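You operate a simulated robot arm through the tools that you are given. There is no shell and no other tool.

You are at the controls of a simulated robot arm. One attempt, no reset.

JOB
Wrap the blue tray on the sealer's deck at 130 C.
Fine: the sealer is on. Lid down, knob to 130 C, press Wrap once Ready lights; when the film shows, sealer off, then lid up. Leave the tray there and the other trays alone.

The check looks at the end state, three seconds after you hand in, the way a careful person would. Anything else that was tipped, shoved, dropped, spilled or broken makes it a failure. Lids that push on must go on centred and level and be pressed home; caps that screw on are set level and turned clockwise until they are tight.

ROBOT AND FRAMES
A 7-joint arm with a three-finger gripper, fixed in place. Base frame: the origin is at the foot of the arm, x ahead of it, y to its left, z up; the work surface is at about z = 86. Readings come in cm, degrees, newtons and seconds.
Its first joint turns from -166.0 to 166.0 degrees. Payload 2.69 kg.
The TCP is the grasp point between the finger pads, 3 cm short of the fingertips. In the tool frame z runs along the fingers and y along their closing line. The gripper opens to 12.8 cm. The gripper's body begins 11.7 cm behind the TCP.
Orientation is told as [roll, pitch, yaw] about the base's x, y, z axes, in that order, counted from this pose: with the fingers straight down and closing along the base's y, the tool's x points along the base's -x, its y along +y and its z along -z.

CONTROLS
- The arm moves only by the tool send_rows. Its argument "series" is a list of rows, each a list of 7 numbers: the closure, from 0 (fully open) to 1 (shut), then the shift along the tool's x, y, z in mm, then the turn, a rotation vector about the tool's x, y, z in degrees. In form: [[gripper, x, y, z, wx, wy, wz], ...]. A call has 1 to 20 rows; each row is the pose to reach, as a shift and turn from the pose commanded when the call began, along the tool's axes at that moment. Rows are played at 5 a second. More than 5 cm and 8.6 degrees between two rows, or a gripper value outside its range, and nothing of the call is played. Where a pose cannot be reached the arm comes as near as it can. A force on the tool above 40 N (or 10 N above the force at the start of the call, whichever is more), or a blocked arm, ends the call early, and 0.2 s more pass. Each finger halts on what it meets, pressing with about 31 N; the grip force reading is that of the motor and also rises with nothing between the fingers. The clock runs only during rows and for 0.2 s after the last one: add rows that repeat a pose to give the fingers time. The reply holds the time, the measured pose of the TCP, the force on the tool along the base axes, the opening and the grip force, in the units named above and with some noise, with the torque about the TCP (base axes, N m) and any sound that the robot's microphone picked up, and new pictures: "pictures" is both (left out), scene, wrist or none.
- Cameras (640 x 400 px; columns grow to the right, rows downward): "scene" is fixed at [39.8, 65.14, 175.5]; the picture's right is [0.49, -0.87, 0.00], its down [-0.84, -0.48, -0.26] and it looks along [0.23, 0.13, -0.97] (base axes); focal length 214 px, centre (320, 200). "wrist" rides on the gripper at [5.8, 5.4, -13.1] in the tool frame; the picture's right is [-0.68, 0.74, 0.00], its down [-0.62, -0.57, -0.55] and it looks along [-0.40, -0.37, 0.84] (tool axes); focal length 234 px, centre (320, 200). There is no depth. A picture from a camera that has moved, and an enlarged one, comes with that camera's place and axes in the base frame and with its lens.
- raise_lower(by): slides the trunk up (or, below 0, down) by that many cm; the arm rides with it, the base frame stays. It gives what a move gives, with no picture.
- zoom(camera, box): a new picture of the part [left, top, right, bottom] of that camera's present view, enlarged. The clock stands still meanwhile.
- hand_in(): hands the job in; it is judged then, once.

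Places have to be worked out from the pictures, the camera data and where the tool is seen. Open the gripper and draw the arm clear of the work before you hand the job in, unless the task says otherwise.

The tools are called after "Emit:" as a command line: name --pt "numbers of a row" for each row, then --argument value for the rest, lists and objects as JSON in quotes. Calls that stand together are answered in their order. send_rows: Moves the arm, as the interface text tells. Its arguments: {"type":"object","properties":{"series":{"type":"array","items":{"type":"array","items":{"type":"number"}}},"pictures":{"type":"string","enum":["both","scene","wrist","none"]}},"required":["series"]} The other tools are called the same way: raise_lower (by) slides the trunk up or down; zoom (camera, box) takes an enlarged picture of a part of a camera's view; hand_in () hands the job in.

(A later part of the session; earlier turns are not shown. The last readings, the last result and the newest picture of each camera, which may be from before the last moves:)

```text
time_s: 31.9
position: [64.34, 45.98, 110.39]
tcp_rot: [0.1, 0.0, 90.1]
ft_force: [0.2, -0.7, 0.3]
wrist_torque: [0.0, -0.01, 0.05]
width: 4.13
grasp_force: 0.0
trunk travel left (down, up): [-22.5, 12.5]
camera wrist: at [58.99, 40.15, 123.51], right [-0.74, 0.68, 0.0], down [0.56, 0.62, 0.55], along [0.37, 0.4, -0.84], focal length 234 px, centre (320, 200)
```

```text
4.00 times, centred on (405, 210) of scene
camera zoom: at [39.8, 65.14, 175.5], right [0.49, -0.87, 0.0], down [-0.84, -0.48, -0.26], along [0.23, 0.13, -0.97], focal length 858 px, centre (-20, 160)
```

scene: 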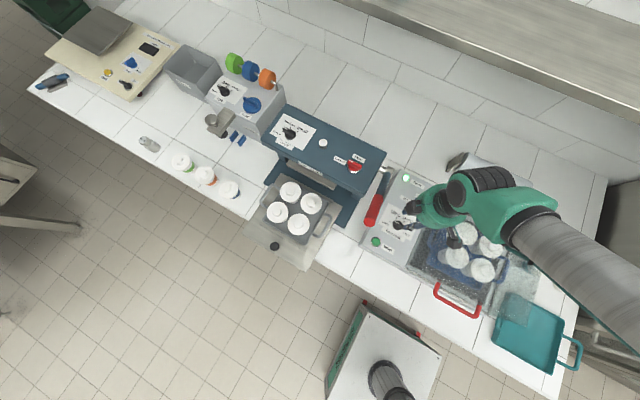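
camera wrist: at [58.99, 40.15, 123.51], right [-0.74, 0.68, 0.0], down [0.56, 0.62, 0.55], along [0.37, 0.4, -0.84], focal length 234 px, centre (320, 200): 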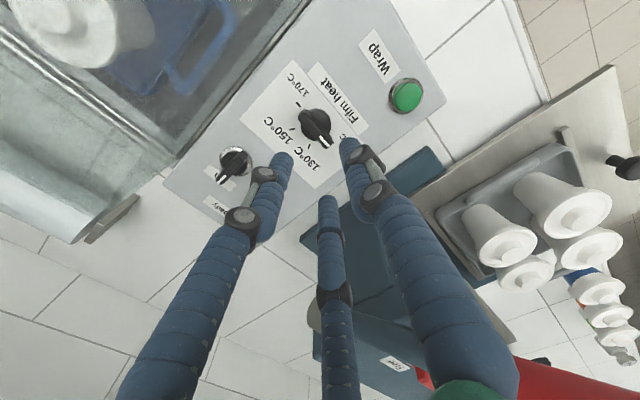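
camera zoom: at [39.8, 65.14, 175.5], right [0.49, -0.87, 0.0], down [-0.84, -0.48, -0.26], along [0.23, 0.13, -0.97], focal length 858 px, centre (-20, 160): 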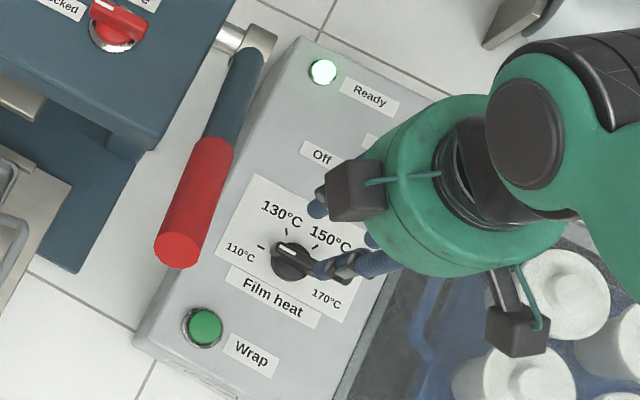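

The ticks fit a circle centred at (64.6, 45.45), with 110 at +90°, 130 at +30°, 150 at -30° and 170 at -90° from the x axis. The pointer is at 110, so I need a 60° clockwise turn. I centre over the knob and come down to TCP z≈101.5 to check alignment.

Emit:
send_rows --pt "0.68 5 -3 20 0 0 0" --pt "0.68 5 -3 45 0 0 0" --pt "0.68 5 -3 70 0 0 0" --pt "0.68 5 -3 89 0 0 0" --pt "0.68 5 -3 89 0 0 0"

Emit:
zoom --camera "wrist" --box '[220, 80, 440, 240]'

Emit:
zoom --camera "scene" --box '[360, 160, 450, 260]'

```text
time_s: 33.1
position: [64.51, 45.49, 101.4]
tcp_rot: [0.1, 0.0, 90.0]
ft_force: [-0.3, -0.4, -0.8]
wrist_torque: [-0.03, 0.0, 0.01]
width: 4.11
grasp_force: 0.1
trunk travel left (down, up): [-22.5, 12.5]
camera wrist: at [59.28, 39.77, 114.4], right [-0.74, 0.68, 0.0], down [0.57, 0.62, 0.55], along [0.37, 0.4, -0.84], focal length 234 px, centre (320, 200)
```

scene: 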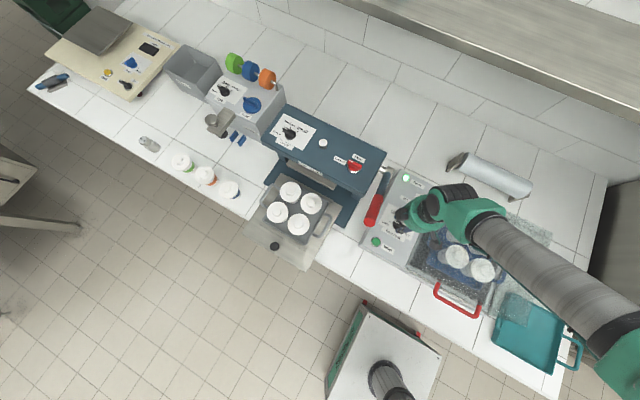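
wrist: 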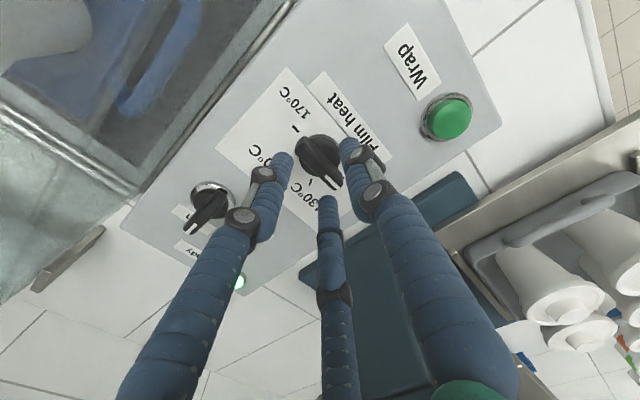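

```text
2.50 times, centred on (330, 160) of wrist
camera zoom: at [59.28, 39.77, 114.4], right [-0.74, 0.68, 0.0], down [0.57, 0.62, 0.55], along [0.37, 0.4, -0.84], focal length 585 px, centre (295, 300)
```

zoom: 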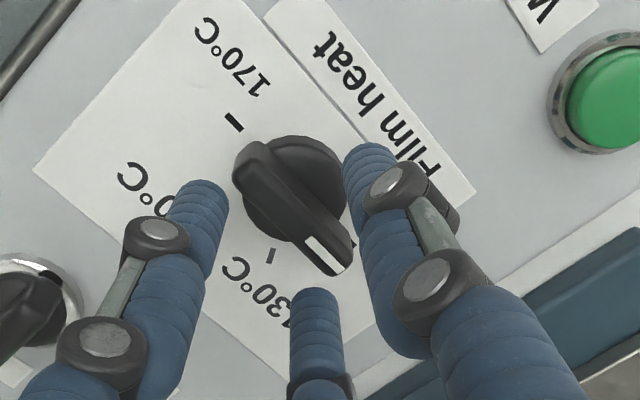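

```text
4.00 times, centred on (405, 210) of scene
camera zoom: at [39.8, 65.14, 175.5], right [0.49, -0.87, 0.0], down [-0.84, -0.48, -0.26], along [0.23, 0.13, -0.97], focal length 858 px, centre (-20, 160)
```

zoom: 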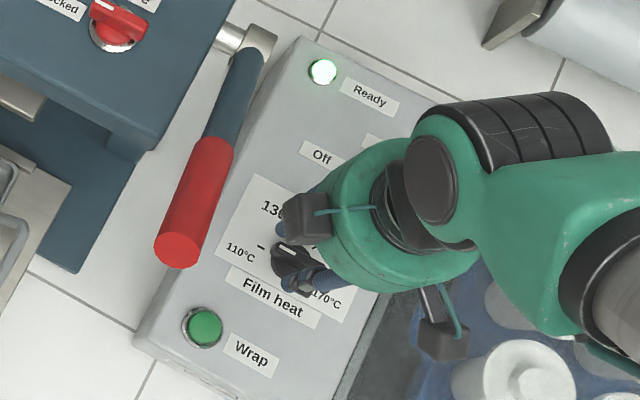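

The bar runs along y from 43.2 to 47.7, centred at (64.5, 45.45), directly under the TCP. I descend to about z=99 and close gently.

Emit:
send_rows --pt "0.68 0 0 8 0 0 0" --pt "0.68 0 0 16 0 0 0" --pt "0.68 0 0 24 0 0 0" --pt "0.68 0 0 24 0 0 0" --pt "0.74 0 0 24 0 0 0" --pt "0.8 0 0 24 0 0 0" --pt "0.84 0 0 24 0 0 0" --pt "0.84 0 0 24 0 0 0"

Emit:
zoom --camera "wrist" --box '[220, 80, 440, 240]'

```text
time_s: 34.9
position: [64.8, 45.52, 98.92]
tcp_rot: [-0.1, -0.1, 90.1]
ft_force: [22.7, 1.5, 0.6]
wrist_torque: [0.14, -0.68, -0.03]
width: 2.92
grasp_force: 6.4
trunk travel left (down, up): [-22.5, 12.5]
camera wrist: at [59.47, 39.75, 112.07], right [-0.74, 0.68, 0.0], down [0.56, 0.62, 0.55], along [0.37, 0.41, -0.84], focal length 234 px, centre (320, 200)
```

scene: 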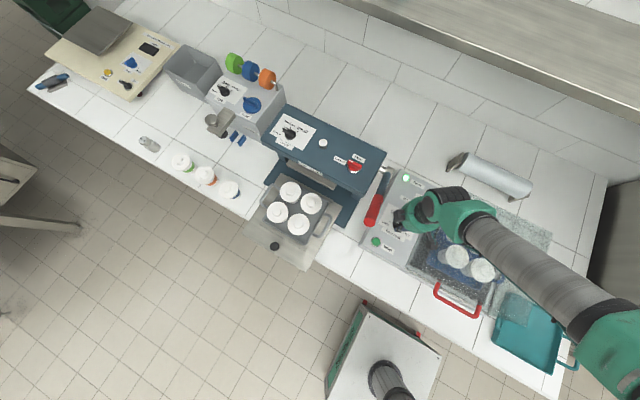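
wrist: 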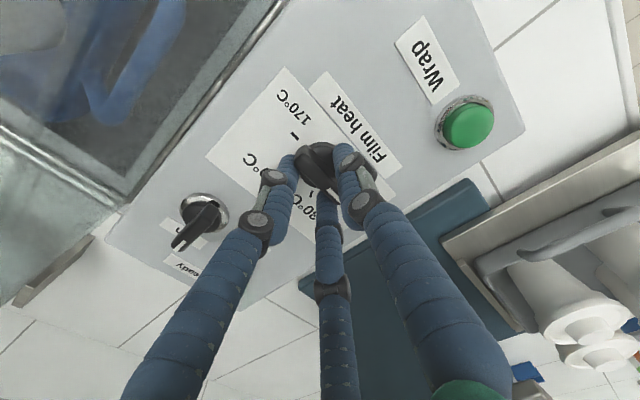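

```text
2.50 times, centred on (330, 160) of wrist
camera zoom: at [59.47, 39.75, 112.07], right [-0.74, 0.68, 0.0], down [0.56, 0.62, 0.55], along [0.37, 0.41, -0.84], focal length 585 px, centre (295, 300)
```

zoom: 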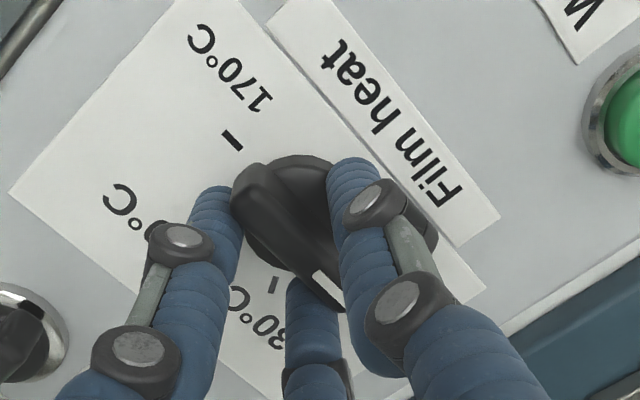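

The two +x fingers met the knob first and pushed the tool +x with 22.7 N, so the knob is off-centre between the fingers. I shift the tool about 4 mm in +x and close in small steps to balance the grip.

Emit:
send_rows --pt "0.78 0 -2 24 0 0 0" --pt "0.78 0 -4 24 0 0 0" --pt "0.78 0 -4 24 0 0 0" --pictures "none"

```text
time_s: 35.3
position: [64.97, 45.59, 98.05]
tcp_rot: [-0.2, -0.1, 90.0]
ft_force: [14.1, 0.1, 5.6]
wrist_torque: [-1.2, -0.26, -0.05]
width: 2.03
grasp_force: 37.8
trunk travel left (down, up): [-22.5, 12.5]
stopped in row 1: the force on the tool passed its limit at 218 N (the readings are from after the stop); the commanded pose is now the measured one
```

I made a mistake there: I repeated the 24 mm descent, which is counted from the new start pose, and pressed the tips onto the panel. I look before doing anything else.

Emit:
zoom --camera "wrist" --box '[220, 80, 440, 240]'

Emit:
zoom --camera "scene" --box '[350, 150, 460, 270]'

```text
2.50 times, centred on (330, 160) of wrist
camera zoom: at [59.64, 39.77, 111.07], right [-0.74, 0.68, 0.0], down [0.56, 0.62, 0.55], along [0.37, 0.41, -0.83], focal length 585 px, centre (295, 300)
```

zoom: 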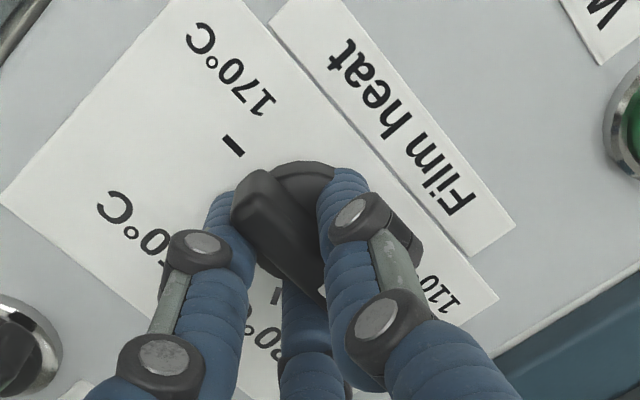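

```text
3.33 times, centred on (405, 210) of scene
camera zoom: at [39.8, 65.14, 175.5], right [0.49, -0.87, 0.0], down [-0.84, -0.48, -0.26], along [0.23, 0.13, -0.97], focal length 715 px, centre (37, 167)
```

zoom: 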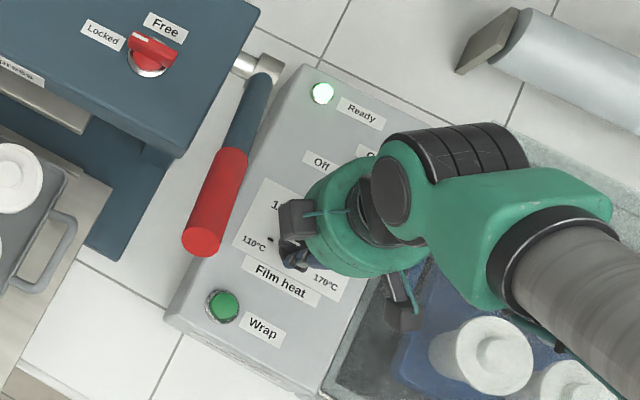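

No damage is visible and the knob has not turned. I ease the grip and lift 7 mm off the panel with a 2 mm shift in +x.

Emit:
send_rows --pt "0.78 0 0 0 0 0 0" --pt "0.76 0 0 -3 0 0 0" --pt "0.76 0 -2 -7 0 0 0" --pt "0.76 0 -2 -7 0 0 0" --pictures "wrist"

Emit:
zoom --camera "wrist" --box '[220, 80, 440, 240]'

```text
time_s: 36.3
position: [64.91, 45.55, 98.4]
tcp_rot: [0.1, -0.1, 90.1]
ft_force: [-0.6, -0.2, -0.1]
wrist_torque: [0.01, -0.01, -0.01]
width: 3.06
grasp_force: 0.1
trunk travel left (down, up): [-22.5, 12.5]
camera wrist: at [59.71, 39.72, 111.51], right [-0.74, 0.68, 0.0], down [0.57, 0.62, 0.55], along [0.37, 0.4, -0.84], focal length 234 px, centre (320, 200)
```

wrist: 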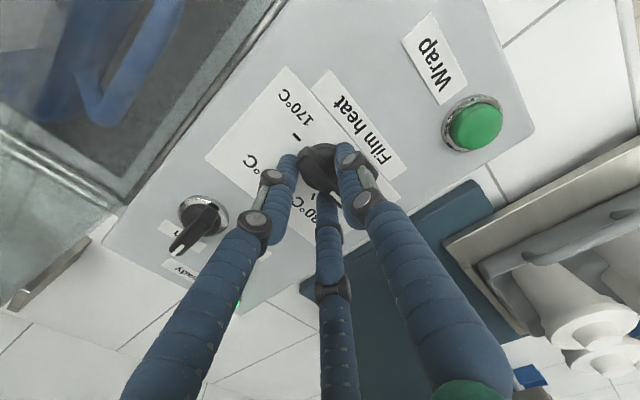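

```text
2.50 times, centred on (330, 160) of wrist
camera zoom: at [59.71, 39.72, 111.51], right [-0.74, 0.68, 0.0], down [0.57, 0.62, 0.55], along [0.37, 0.4, -0.84], focal length 585 px, centre (295, 300)
```

zoom: 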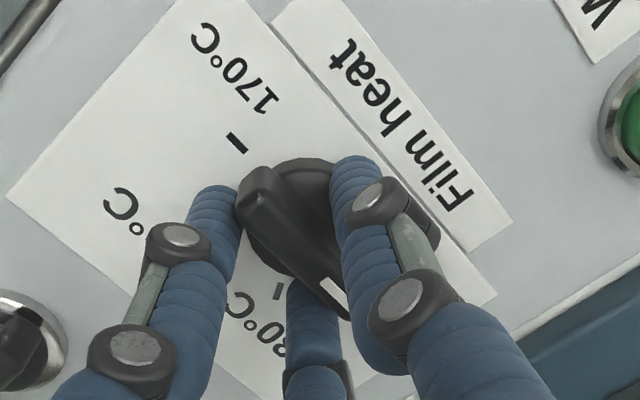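

In tool coordinates the knob's bar is now right on the tool axis, at (64.9, 45.5). I close slowly on it from here.

Emit:
send_rows --pt "0.8 0 0 0 0 0 0" --pt "0.84 0 0 0 0 0 0" --pt "0.87 0 0 0 0 0 0" --pt "0.87 0 0 0 0 0 0" --pictures "wrist"

Emit:
zoom --camera "wrist" --box '[220, 80, 440, 240]'

```text
time_s: 37.3
position: [65.0, 45.59, 98.48]
tcp_rot: [0.1, 0.1, 90.2]
ft_force: [-2.8, 0.0, -0.5]
wrist_torque: [0.04, 0.07, -0.05]
width: 2.03
grasp_force: 44.9
trunk travel left (down, up): [-22.5, 12.5]
camera wrist: at [59.7, 39.73, 111.52], right [-0.74, 0.68, 0.0], down [0.57, 0.62, 0.55], along [0.37, 0.4, -0.84], focal length 234 px, centre (320, 200)
```

wrist: 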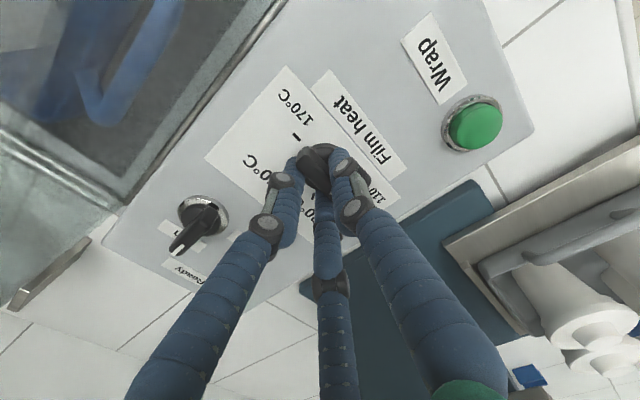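

```text
2.50 times, centred on (330, 160) of wrist
camera zoom: at [59.7, 39.73, 111.52], right [-0.74, 0.68, 0.0], down [0.57, 0.62, 0.55], along [0.37, 0.4, -0.84], focal length 585 px, centre (295, 300)
```

zoom: 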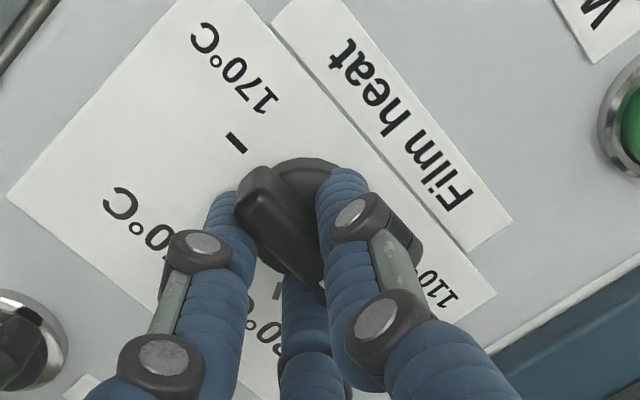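

The grip is balanced, with width 2.03 cm and almost no side force. I turn clockwise 30° first to check that the knob follows.

Emit:
send_rows --pt "0.87 0 0 0 0 0 6" --pt "0.87 0 0 0 0 0 12" --pt "0.87 0 0 0 0 0 18" --pt "0.87 0 0 0 0 0 24" --pt "0.87 0 0 0 0 0 30" --pt "0.87 0 0 0 0 0 30"

Emit:
zoom --camera "wrist" --box '[220, 80, 440, 240]'

Emit:
zoom --camera "scene" --box '[350, 150, 460, 270]'

```text
time_s: 38.7
position: [64.92, 45.38, 98.55]
tcp_rot: [0.1, 0.1, 60.0]
ft_force: [1.5, -36.6, 0.7]
wrist_torque: [-1.33, 0.24, 0.13]
width: 2.05
grasp_force: 44.6
trunk travel left (down, up): [-22.5, 12.5]
camera wrist: at [57.46, 42.98, 111.54], right [-0.3, 0.95, 0.0], down [0.8, 0.25, 0.55], along [0.52, 0.16, -0.84], focal length 234 px, centre (320, 200)
```

scene: 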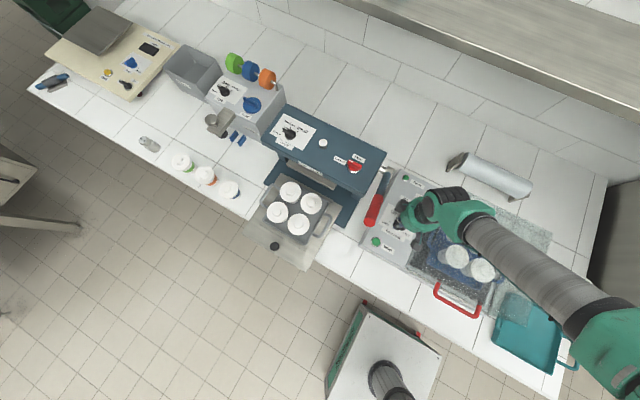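
wrist: 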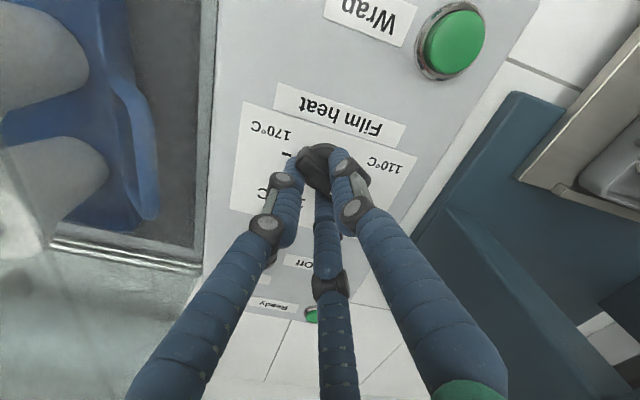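

```text
2.50 times, centred on (330, 160) of wrist
camera zoom: at [57.46, 42.98, 111.54], right [-0.3, 0.95, 0.0], down [0.8, 0.25, 0.55], along [0.52, 0.16, -0.84], focal length 585 px, centre (295, 300)
```

zoom: 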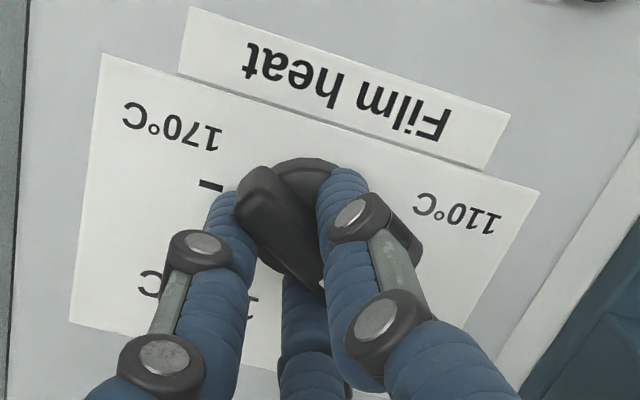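

```text
3.33 times, centred on (405, 210) of scene
camera zoom: at [39.8, 65.14, 175.5], right [0.49, -0.87, 0.0], down [-0.84, -0.48, -0.26], along [0.23, 0.13, -0.97], focal length 715 px, centre (37, 167)
```

zoom: 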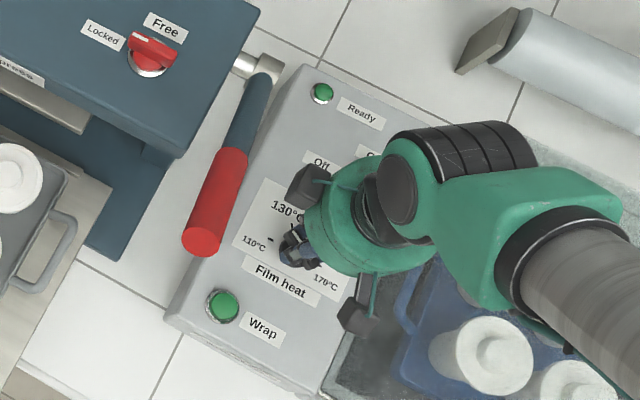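

The knob followed and Ready went out. A -36.6 N side force in y shows that the knob's real axis is about 1 cm toward -x from my turning centre. I relieve that, then turn the remaining 30° about the corrected axis.

Emit:
send_rows --pt "0.87 2.4 -0.6 0 0 0 0" --pt "0.87 4.8 -1.3 0 0 0 0" --pt "0.87 4.8 -1.3 0 0 0 0" --pictures "none"

```text
time_s: 39.5
position: [65.01, 45.31, 98.46]
tcp_rot: [0.0, -0.1, 60.1]
ft_force: [7.3, 5.4, -18.9]
wrist_torque: [1.29, -0.77, -0.02]
width: 2.06
grasp_force: 45.1
trunk travel left (down, up): [-22.5, 12.5]
```

The side load is now small, so the axis is near (64.5, 45.5). I turn another 15° nearly in place and read the forces.

Emit:
send_rows --pt "0.87 0 0 0 0 0 5" --pt "0.87 0 0.4 0 0 0 10" --pt "0.87 0 0.8 0 0 0 15" --pt "0.87 0 0.8 0 0 0 15" --pictures "none"

```text
time_s: 40.5
position: [64.81, 45.28, 98.57]
tcp_rot: [0.0, 0.1, 44.9]
ft_force: [7.3, 7.8, -12.4]
wrist_torque: [0.39, -0.31, -0.05]
width: 2.05
grasp_force: 44.8
trunk travel left (down, up): [-22.5, 12.5]
```

Loads remain low, so I turn the last 15° and check the pointer.

Emit:
send_rows --pt "0.87 0 0 0 0 0 5" --pt "0.87 0 0.3 0 0 0 10" --pt "0.87 0 0.6 0 0 0 15" --pt "0.87 0 0.6 0 0 0 15"

Emit:
zoom --camera "wrist" --box '[220, 80, 440, 240]'

Emit:
zoom --camera "scene" --box '[350, 150, 460, 270]'

```text
time_s: 41.5
position: [64.71, 45.12, 98.47]
tcp_rot: [0.0, 0.1, 30.0]
ft_force: [0.9, 2.9, -5.3]
wrist_torque: [0.02, 0.22, -0.01]
width: 2.04
grasp_force: 45.0
trunk travel left (down, up): [-22.5, 12.5]
camera wrist: at [57.12, 46.91, 111.54], right [0.22, 0.98, 0.0], down [0.82, -0.18, 0.55], along [0.53, -0.12, -0.84], focal length 234 px, centre (320, 200)
```

scene: 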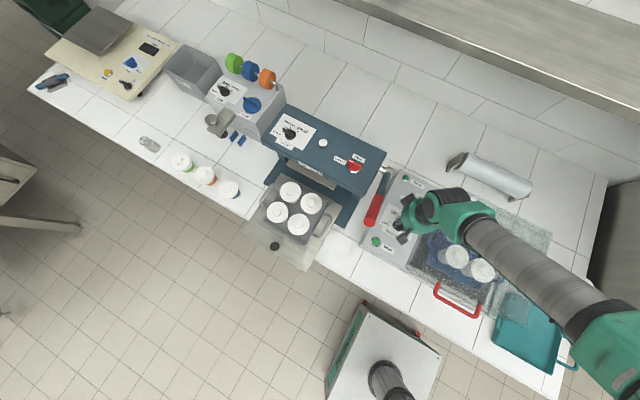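
wrist: 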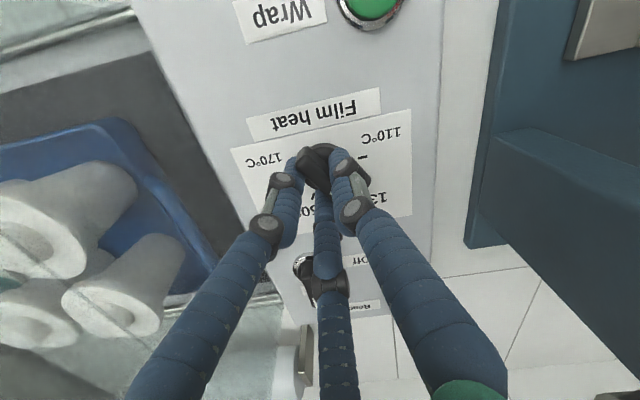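

```text
2.50 times, centred on (330, 160) of wrist
camera zoom: at [57.12, 46.91, 111.54], right [0.22, 0.98, 0.0], down [0.82, -0.18, 0.55], along [0.53, -0.12, -0.84], focal length 585 px, centre (295, 300)
```

zoom: 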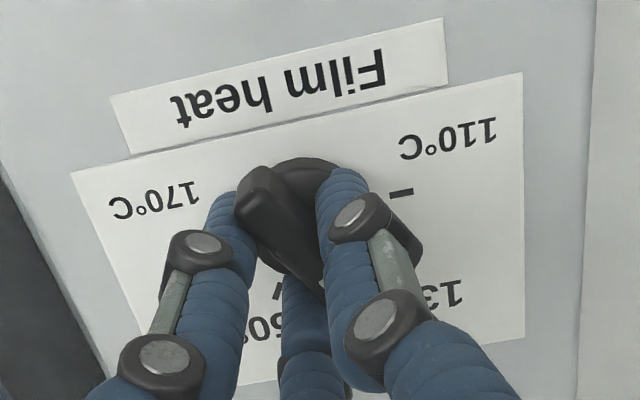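

```text
3.33 times, centred on (405, 210) of scene
camera zoom: at [39.8, 65.14, 175.5], right [0.49, -0.87, 0.0], down [-0.84, -0.48, -0.26], along [0.23, 0.13, -0.97], focal length 715 px, centre (37, 167)
```

zoom: 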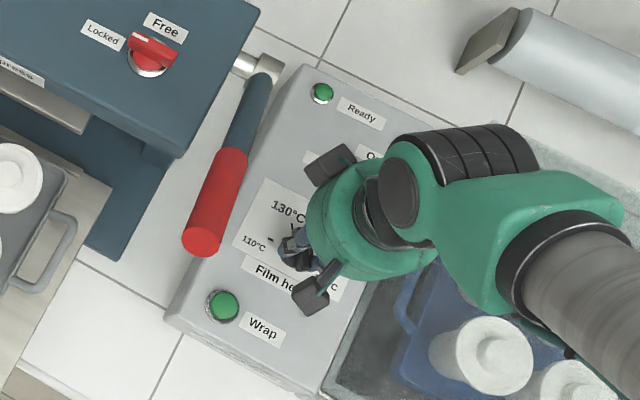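

The tool has turned a full 60° with low forces. I open and rise 9 cm to read the knob position.

Emit:
send_rows --pt "0.82 0 0 0 0 0 0" --pt "0.74 0 0 0 0 0 0" --pt "0.7 0 0 0 0 0 0" --pt "0.7 0 0 -20 0 0 0" --pt "0.7 0 0 -50 0 0 0" --pt "0.7 0 0 -90 0 0 0" --pt "0.7 0 0 -90 0 0 0"

Emit:
zoom --camera "wrist" --box '[220, 80, 440, 240]'

Emit:
zoom --camera "scene" --box '[350, 150, 460, 270]'

```text
time_s: 43.1
position: [64.78, 45.07, 107.4]
tcp_rot: [0.0, 0.1, 30.1]
ft_force: [-0.4, 0.2, 0.1]
wrist_torque: [0.0, 0.0, 0.0]
width: 3.83
grasp_force: 0.1
trunk travel left (down, up): [-22.5, 12.5]
camera wrist: at [57.11, 46.89, 120.44], right [0.22, 0.98, 0.0], down [0.82, -0.18, 0.55], along [0.54, -0.12, -0.84], focal length 234 px, centre (320, 200)
```

scene: 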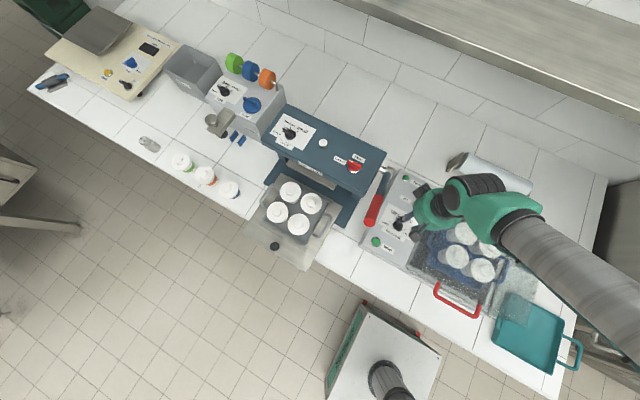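
wrist: 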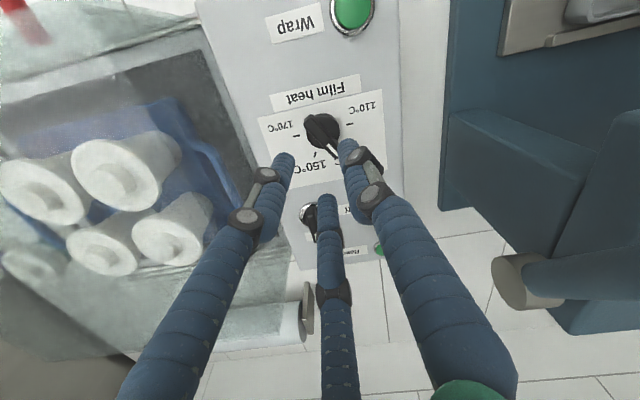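

```text
2.50 times, centred on (330, 160) of wrist
camera zoom: at [57.11, 46.89, 120.44], right [0.22, 0.98, 0.0], down [0.82, -0.18, 0.55], along [0.54, -0.12, -0.84], focal length 585 px, centre (295, 300)
```

zoom: 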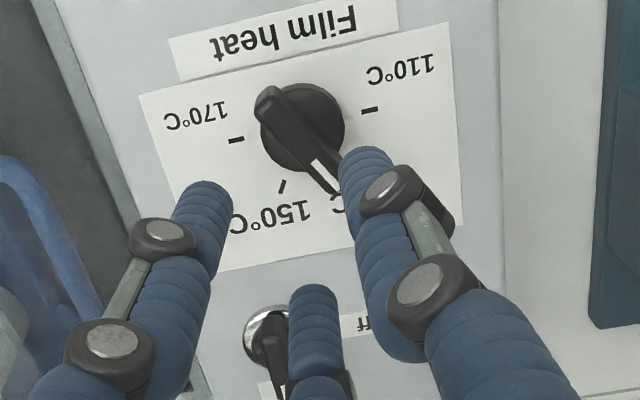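

```text
3.33 times, centred on (405, 210) of scene
camera zoom: at [39.8, 65.14, 175.5], right [0.49, -0.87, 0.0], down [-0.84, -0.48, -0.26], along [0.23, 0.13, -0.97], focal length 715 px, centre (37, 167)
```

zoom: 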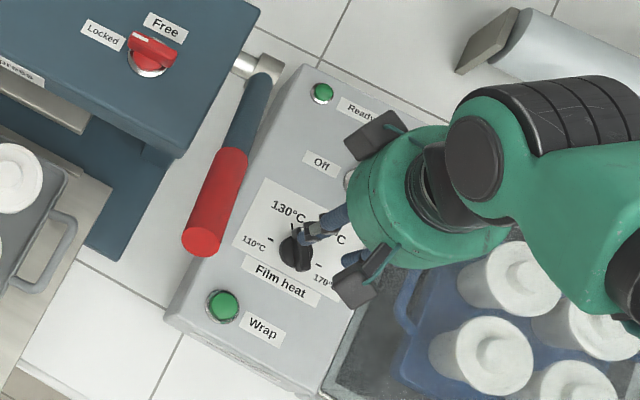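

The pointer looks to be at 130, and Ready has gone out while it heats. I swing the hand clear and turn to yaw 135, which keeps the hand's bulk away from the neighbour machine's lever (end at about (53, 59, 124)). Then I read the knob from the scene.

Emit:
send_rows --pt "0.8 10 1.5 -12 0 0 -7.5" --pt "0.9 20 3 -25 0 0 -15" --pt "1 30 4.5 -35 0 0 -22.5" --pt "1 40 6 -46 0 0 -30" --pt "1 50 7.5 -46 0 0 -37.5" --pt "1 60 9 -46 0 0 -45" --pt "1 70 10.5 -46 0 0 -52.5" --pt "1 80 12 -46 0 0 -60" --pt "1 90 13.5 -46 0 0 -67.5" --pt "1 100 15 -46 0 0 -75" --pt "1 110 16.5 -46 0 0 -82.5" --pt "1 118 18 -46 0 0 -90" --pt "1 127 19 -46 0 0 -97.5" --pt "1 136 20 -46 0 0 -105" --pt "1 136 20 -46 0 0 -105"

Emit:
zoom --camera "wrist" --box '[220, 60, 480, 260]'

Emit:
zoom --camera "scene" --box '[350, 150, 460, 270]'

```text
time_s: 46.3
position: [51.86, 39.95, 111.99]
tcp_rot: [0.1, 0.0, 135.2]
ft_force: [-0.8, -0.4, 0.0]
wrist_torque: [0.01, 0.0, 0.02]
width: 0.19
grasp_force: 31.1
trunk travel left (down, up): [-22.5, 12.5]
camera wrist: at [52.35, 32.05, 125.09], right [-1.0, -0.05, 0.0], down [-0.04, 0.84, 0.55], along [-0.03, 0.55, -0.84], focal length 234 px, centre (320, 200)
```

scene: 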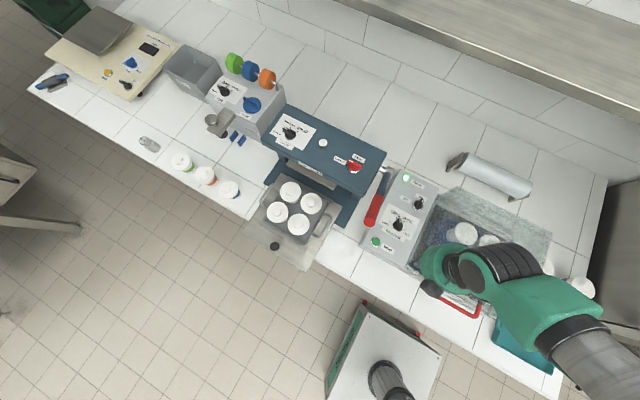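
wrist: 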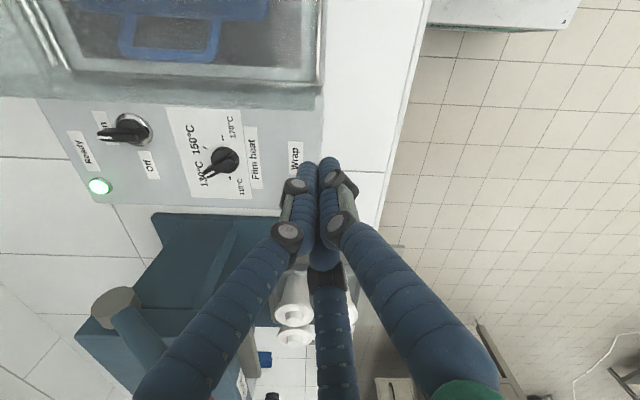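

```text
2.00 times, centred on (350, 160) of wrist
camera zoom: at [52.35, 32.05, 125.09], right [-1.0, -0.05, 0.0], down [-0.04, 0.84, 0.55], along [-0.03, 0.55, -0.84], focal length 468 px, centre (260, 280)
```

zoom: 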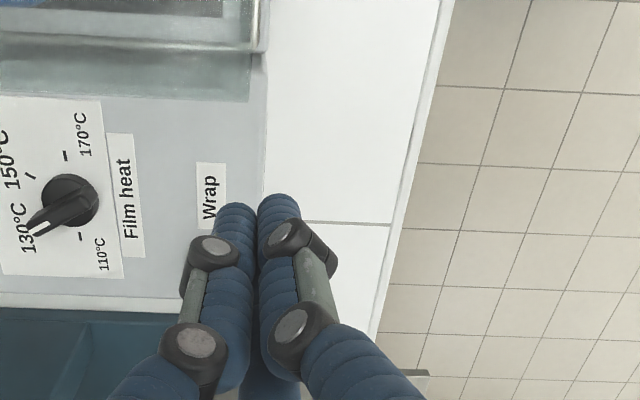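

```text
3.33 times, centred on (405, 210) of scene
camera zoom: at [39.8, 65.14, 175.5], right [0.49, -0.87, 0.0], down [-0.84, -0.48, -0.26], along [0.23, 0.13, -0.97], focal length 715 px, centre (37, 167)
```

zoom: 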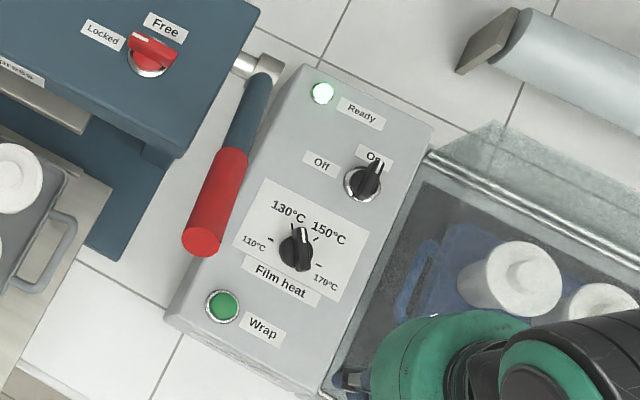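

Ready is lit again. I enlarge the knob in both cameras to make sure the pointer is at 130.

Emit:
zoom --camera "scene" --box '[380, 205, 420, 235]'

Emit:
zoom --camera "wrist" --box '[160, 90, 300, 220]'

```text
13.33 times, centred on (400, 220) of scene
camera zoom: at [39.8, 65.14, 175.5], right [0.49, -0.87, 0.0], down [-0.84, -0.48, -0.26], along [0.23, 0.13, -0.97], focal length 2860 px, centre (-747, -67)
```

zoom: 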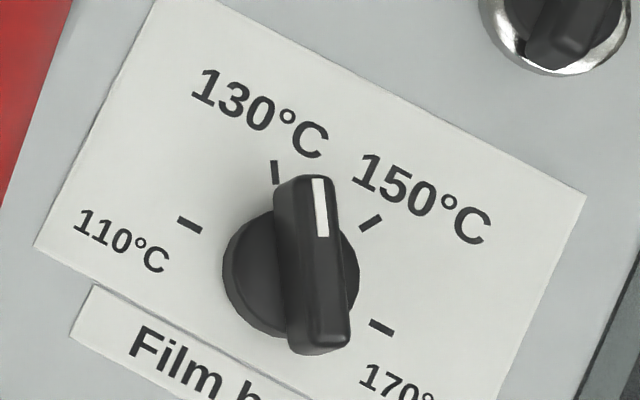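

```text
3.08 times, centred on (230, 155) of wrist
camera zoom: at [52.35, 32.05, 125.09], right [-1.0, -0.05, 0.0], down [-0.04, 0.84, 0.55], along [-0.03, 0.55, -0.84], focal length 720 px, centre (597, 338)
```

zoom: 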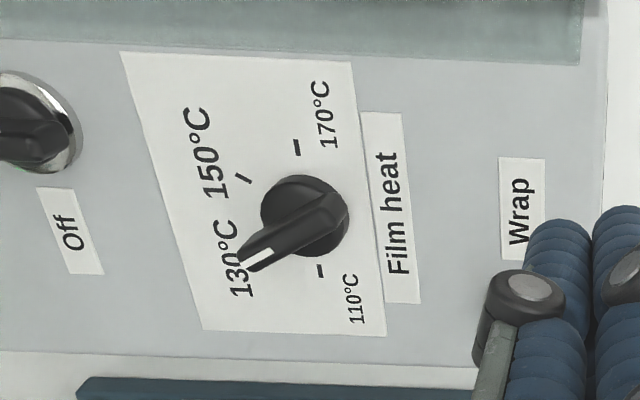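

The bar is parallel to the 130 tick line, so the knob is at 130, and Ready is lit. I move the closed fingertips over the Wrap button at about (55.15, 50.2) and hover.

Emit:
send_rows --pt "1 -12 -24 5 0 0 0" --pt "1 -24 -48 10 0 0 0" --pt "1 -37 -72 15 0 0 0" --pt "1 -49 -96 25 0 0 0" --pt "1 -49 -96 50 0 0 0" --pt "1 -49 -96 70 0 0 0" --pt "1 -49 -96 90 0 0 0" --pt "1 -49 -96 90 0 0 0"

Emit:
zoom --camera "wrist" --box '[220, 80, 440, 240]'

Emit:
zoom --camera "scene" --box '[350, 150, 460, 270]'

```text
time_s: 48.1
position: [55.18, 50.41, 103.29]
tcp_rot: [0.2, 0.0, 135.1]
ft_force: [0.2, -0.2, -0.8]
wrist_torque: [0.01, 0.03, 0.01]
width: 0.22
grasp_force: 30.8
trunk travel left (down, up): [-22.5, 12.5]
camera wrist: at [55.75, 42.51, 116.29], right [-1.0, -0.04, 0.0], down [-0.04, 0.84, 0.55], along [-0.02, 0.55, -0.84], focal length 234 px, centre (320, 200)
```

scene: 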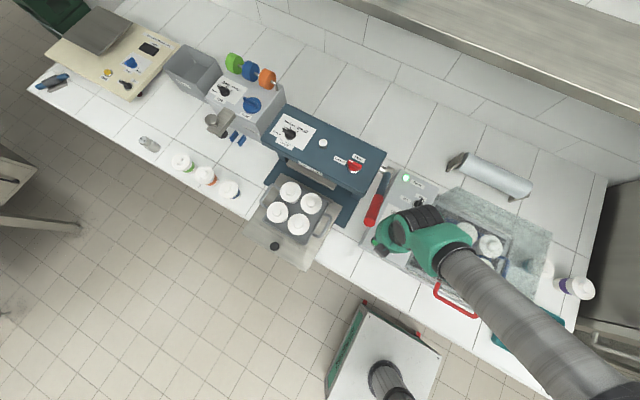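
wrist: 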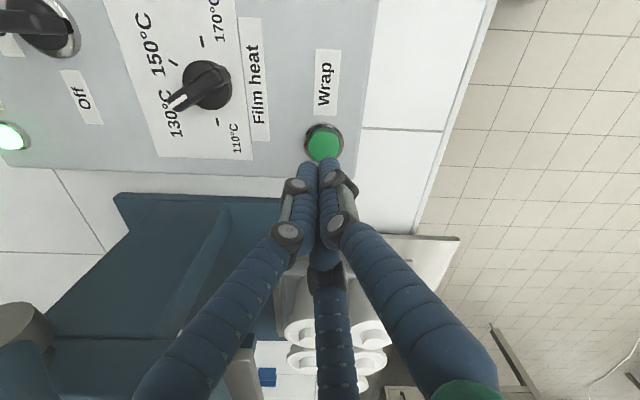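

```text
2.50 times, centred on (330, 160) of wrist
camera zoom: at [55.75, 42.51, 116.29], right [-1.0, -0.04, 0.0], down [-0.04, 0.84, 0.55], along [-0.02, 0.55, -0.84], focal length 585 px, centre (295, 300)
```

zoom: 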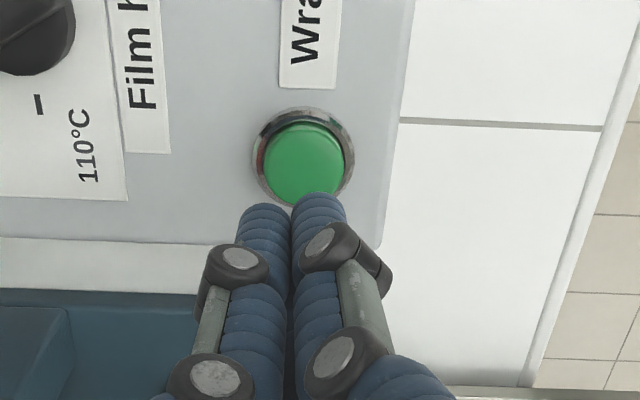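

```text
3.33 times, centred on (405, 210) of scene
camera zoom: at [39.8, 65.14, 175.5], right [0.49, -0.87, 0.0], down [-0.84, -0.48, -0.26], along [0.23, 0.13, -0.97], focal length 715 px, centre (37, 167)
```

zoom: 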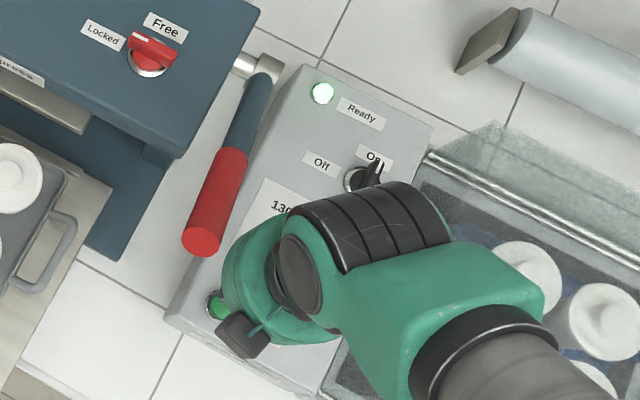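

Seen from the wrist, the button is about 0.3 cm in -x and 0.55 cm in -y from the tool axis. I correct that and press straight down in fine steps, stopping short of the panel.

Emit:
send_rows --pt "1 1.7 6 0 0 0 0" --pt "1 1.7 6 15 0 0 0" --pt "1 1.7 6 28 0 0 0" --pt "1 1.7 6 34 0 0 0" --pt "1 1.7 6 37 0 0 0" --pt "1 1.7 6 40 0 0 0" --pt "1 1.7 6 42 0 0 0"

Emit:
zoom --camera "wrist" --box '[220, 80, 440, 240]'

```text
time_s: 49.7
position: [54.82, 49.77, 98.97]
tcp_rot: [-0.1, 0.0, 135.1]
ft_force: [0.0, -0.6, 2.5]
wrist_torque: [0.02, 0.0, 0.01]
width: 0.2
grasp_force: 31.2
trunk travel left (down, up): [-22.5, 12.5]
camera wrist: at [55.37, 41.94, 112.02], right [-1.0, -0.04, 0.0], down [-0.04, 0.84, 0.55], along [-0.02, 0.55, -0.84], focal length 234 px, centre (320, 200)
```

scene: 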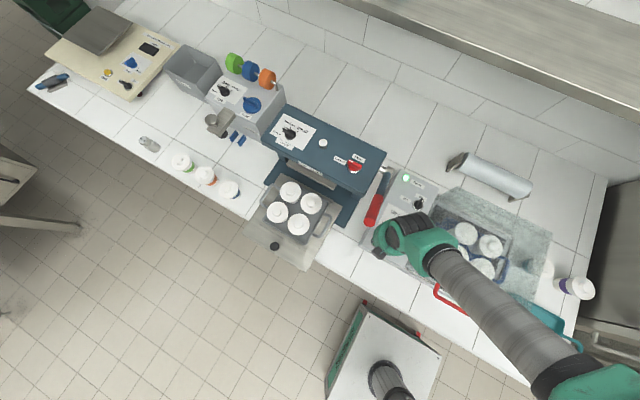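
wrist: 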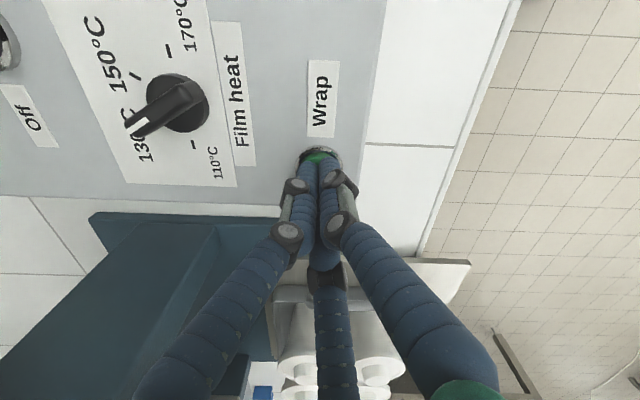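

```text
2.50 times, centred on (330, 160) of wrist
camera zoom: at [55.37, 41.94, 112.02], right [-1.0, -0.04, 0.0], down [-0.04, 0.84, 0.55], along [-0.02, 0.55, -0.84], focal length 585 px, centre (295, 300)
```

zoom: 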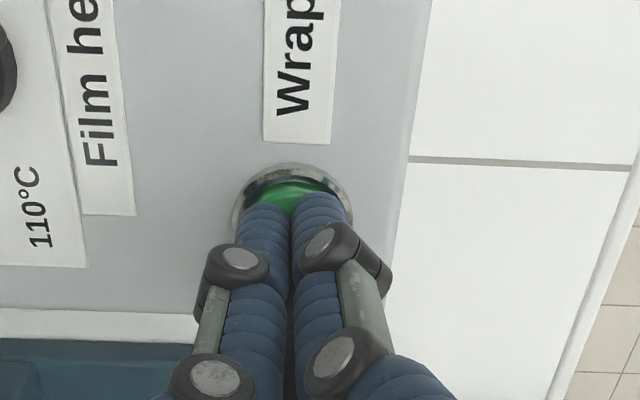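

The tips are just touching the button at 2.5 N. I press on a few millimetres, watching force and sound.

Emit:
send_rows --pt "1 0 0 1 0 0 0" --pt "1 0 0 2 0 0 0" --pt "1 0 0 3 0 0 0" --pt "1 0 0 3 0 0 0" --pictures "scene"

```text
time_s: 50.7
position: [54.92, 49.74, 98.67]
tcp_rot: [0.1, -0.1, 135.1]
ft_force: [-1.9, 0.5, 5.7]
wrist_torque: [0.09, 0.06, 0.06]
width: 0.22
grasp_force: 32.0
trunk travel left (down, up): [-22.5, 12.5]
heard: click
```

scene: 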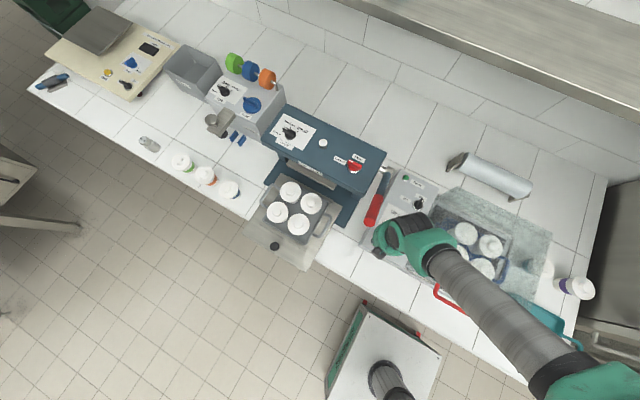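

A click was heard and the Ready lamp went out, so the wrap cycle has started. I lift off and draw back to watch the tray.

Emit:
send_rows --pt "1 0 0 -10 0 0 0" --pt "1 0 0 -40 0 0 0" --pt "1 0 0 -80 0 0 0" --pt "1 0 0 -130 0 0 0" --pt "1 20 40 -140 0 0 0" --pt "1 40 80 -140 0 0 0" --pt "1 45 95 -140 0 0 0" --pt "1 45 95 -140 0 0 0"

Emit:
zoom --camera "scene" --box '[370, 150, 560, 300]'

```text
time_s: 52.5
position: [51.42, 39.69, 112.48]
tcp_rot: [0.0, -0.1, 135.1]
ft_force: [0.7, -0.4, -0.2]
wrist_torque: [0.01, -0.02, -0.01]
width: 0.2
grasp_force: 31.5
trunk travel left (down, up): [-22.5, 12.5]
camera wrist: at [51.94, 31.8, 125.53], right [-1.0, -0.04, 0.0], down [-0.04, 0.84, 0.55], along [-0.02, 0.55, -0.84], focal length 234 px, centre (320, 200)
```

scene: 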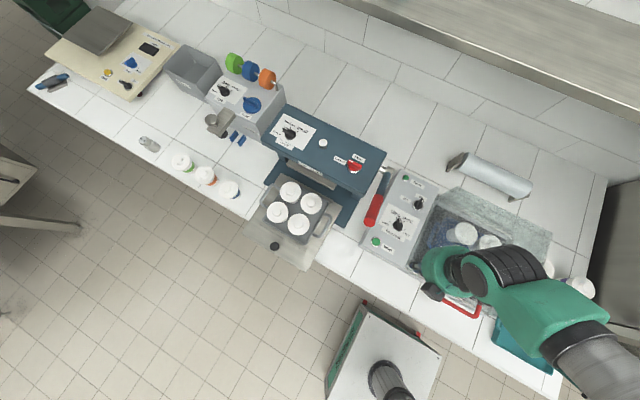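
wrist: 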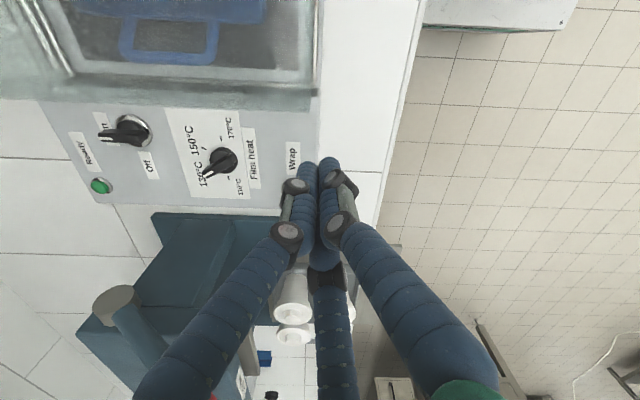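

```text
2.67 times, centred on (465, 225) of scene
camera zoom: at [39.8, 65.14, 175.5], right [0.49, -0.87, 0.0], down [-0.84, -0.48, -0.26], along [0.23, 0.13, -0.97], focal length 572 px, centre (-67, 133)
```

zoom: 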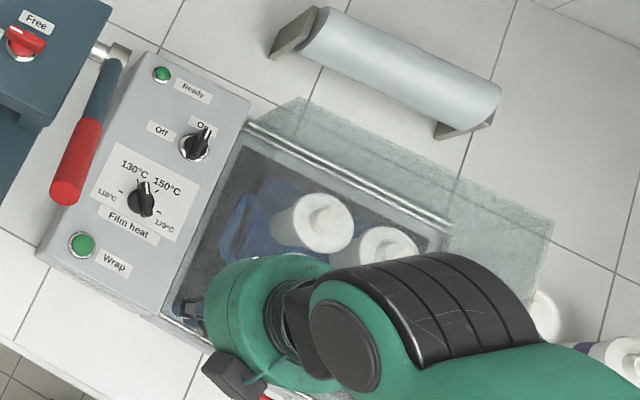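

No film is visible yet. While the cycle runs I turn the tool to yaw 0 at a safe height, where the wrist camera can see both the tray and the power switch.

Emit:
send_rows --pt "1 2 -4 -20 0 0 8" --pt "0.9 4 -8 -40 0 0 16" --pt "0.8 6 -12 -55 0 0 24" --pt "0.7 8 -16 -55 0 0 32" --pt "0.68 10 -20 -55 0 0 40" --pt "0.68 12 -24 -55 0 0 48" --pt "0.68 14 -28 -55 0 0 56" --pt "0.68 16 -32 -55 0 0 64" --pt "0.68 18 -36 -55 0 0 72" --pt "0.68 20 -40 -55 0 0 80" --pt "0.68 22 -44 -55 0 0 88" --pt "0.68 24 -48 -55 0 0 96" --pt "0.68 26 -52 -55 0 0 104" --pt "0.68 28 -56 -55 0 0 112" --pt "0.68 30 -60 -55 0 0 120" --pt "0.68 30 -63 -55 0 0 128" --pt "0.68 30 -63 -55 0 0 135" --pt "0.68 30 -63 -55 0 0 135"

Emit:
zoom --camera "wrist" --box '[160, 0, 480, 240]'

Emit:
zoom --camera "scene" --box '[370, 150, 560, 300]'

```text
time_s: 56.3
position: [58.04, 42.17, 118.17]
tcp_rot: [0.0, 0.1, 0.0]
ft_force: [-0.3, 0.2, 0.4]
wrist_torque: [0.0, 0.01, -0.01]
width: 4.12
grasp_force: 0.1
trunk travel left (down, up): [-22.5, 12.5]
camera wrist: at [52.29, 47.63, 131.21], right [0.68, 0.74, 0.0], down [0.62, -0.57, 0.55], along [0.4, -0.37, -0.84], focal length 234 px, centre (320, 200)
```

scene: 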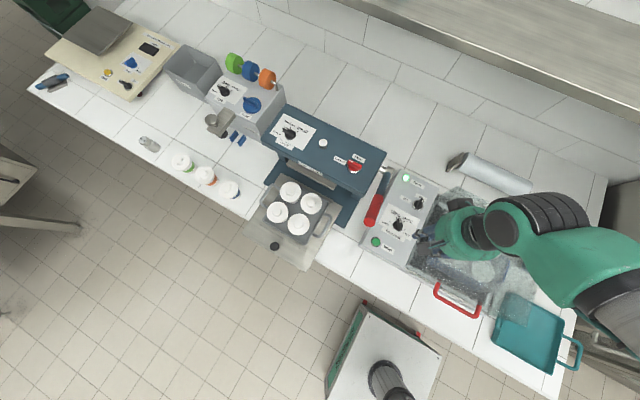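
wrist: 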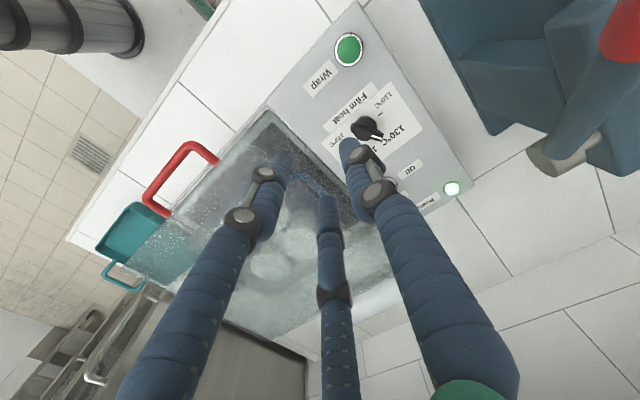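

```text
1.67 times, centred on (320, 120) of wrist
camera zoom: at [52.29, 47.63, 131.21], right [0.68, 0.74, 0.0], down [0.62, -0.57, 0.55], along [0.4, -0.37, -0.84], focal length 390 px, centre (320, 333)
```

zoom: 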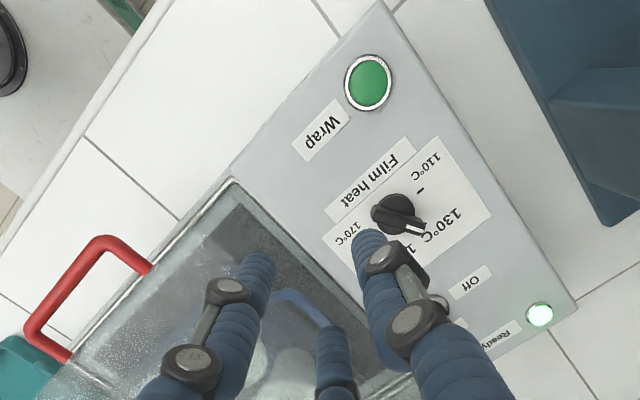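

```text
2.67 times, centred on (465, 225) of scene
camera zoom: at [39.8, 65.14, 175.5], right [0.49, -0.87, 0.0], down [-0.84, -0.48, -0.26], along [0.23, 0.13, -0.97], focal length 572 px, centre (-67, 133)
```

zoom: 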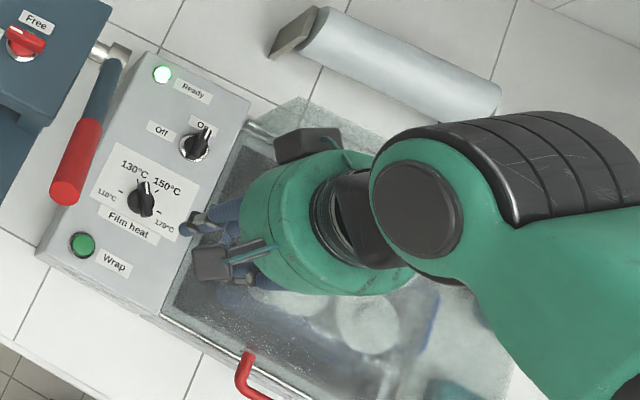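

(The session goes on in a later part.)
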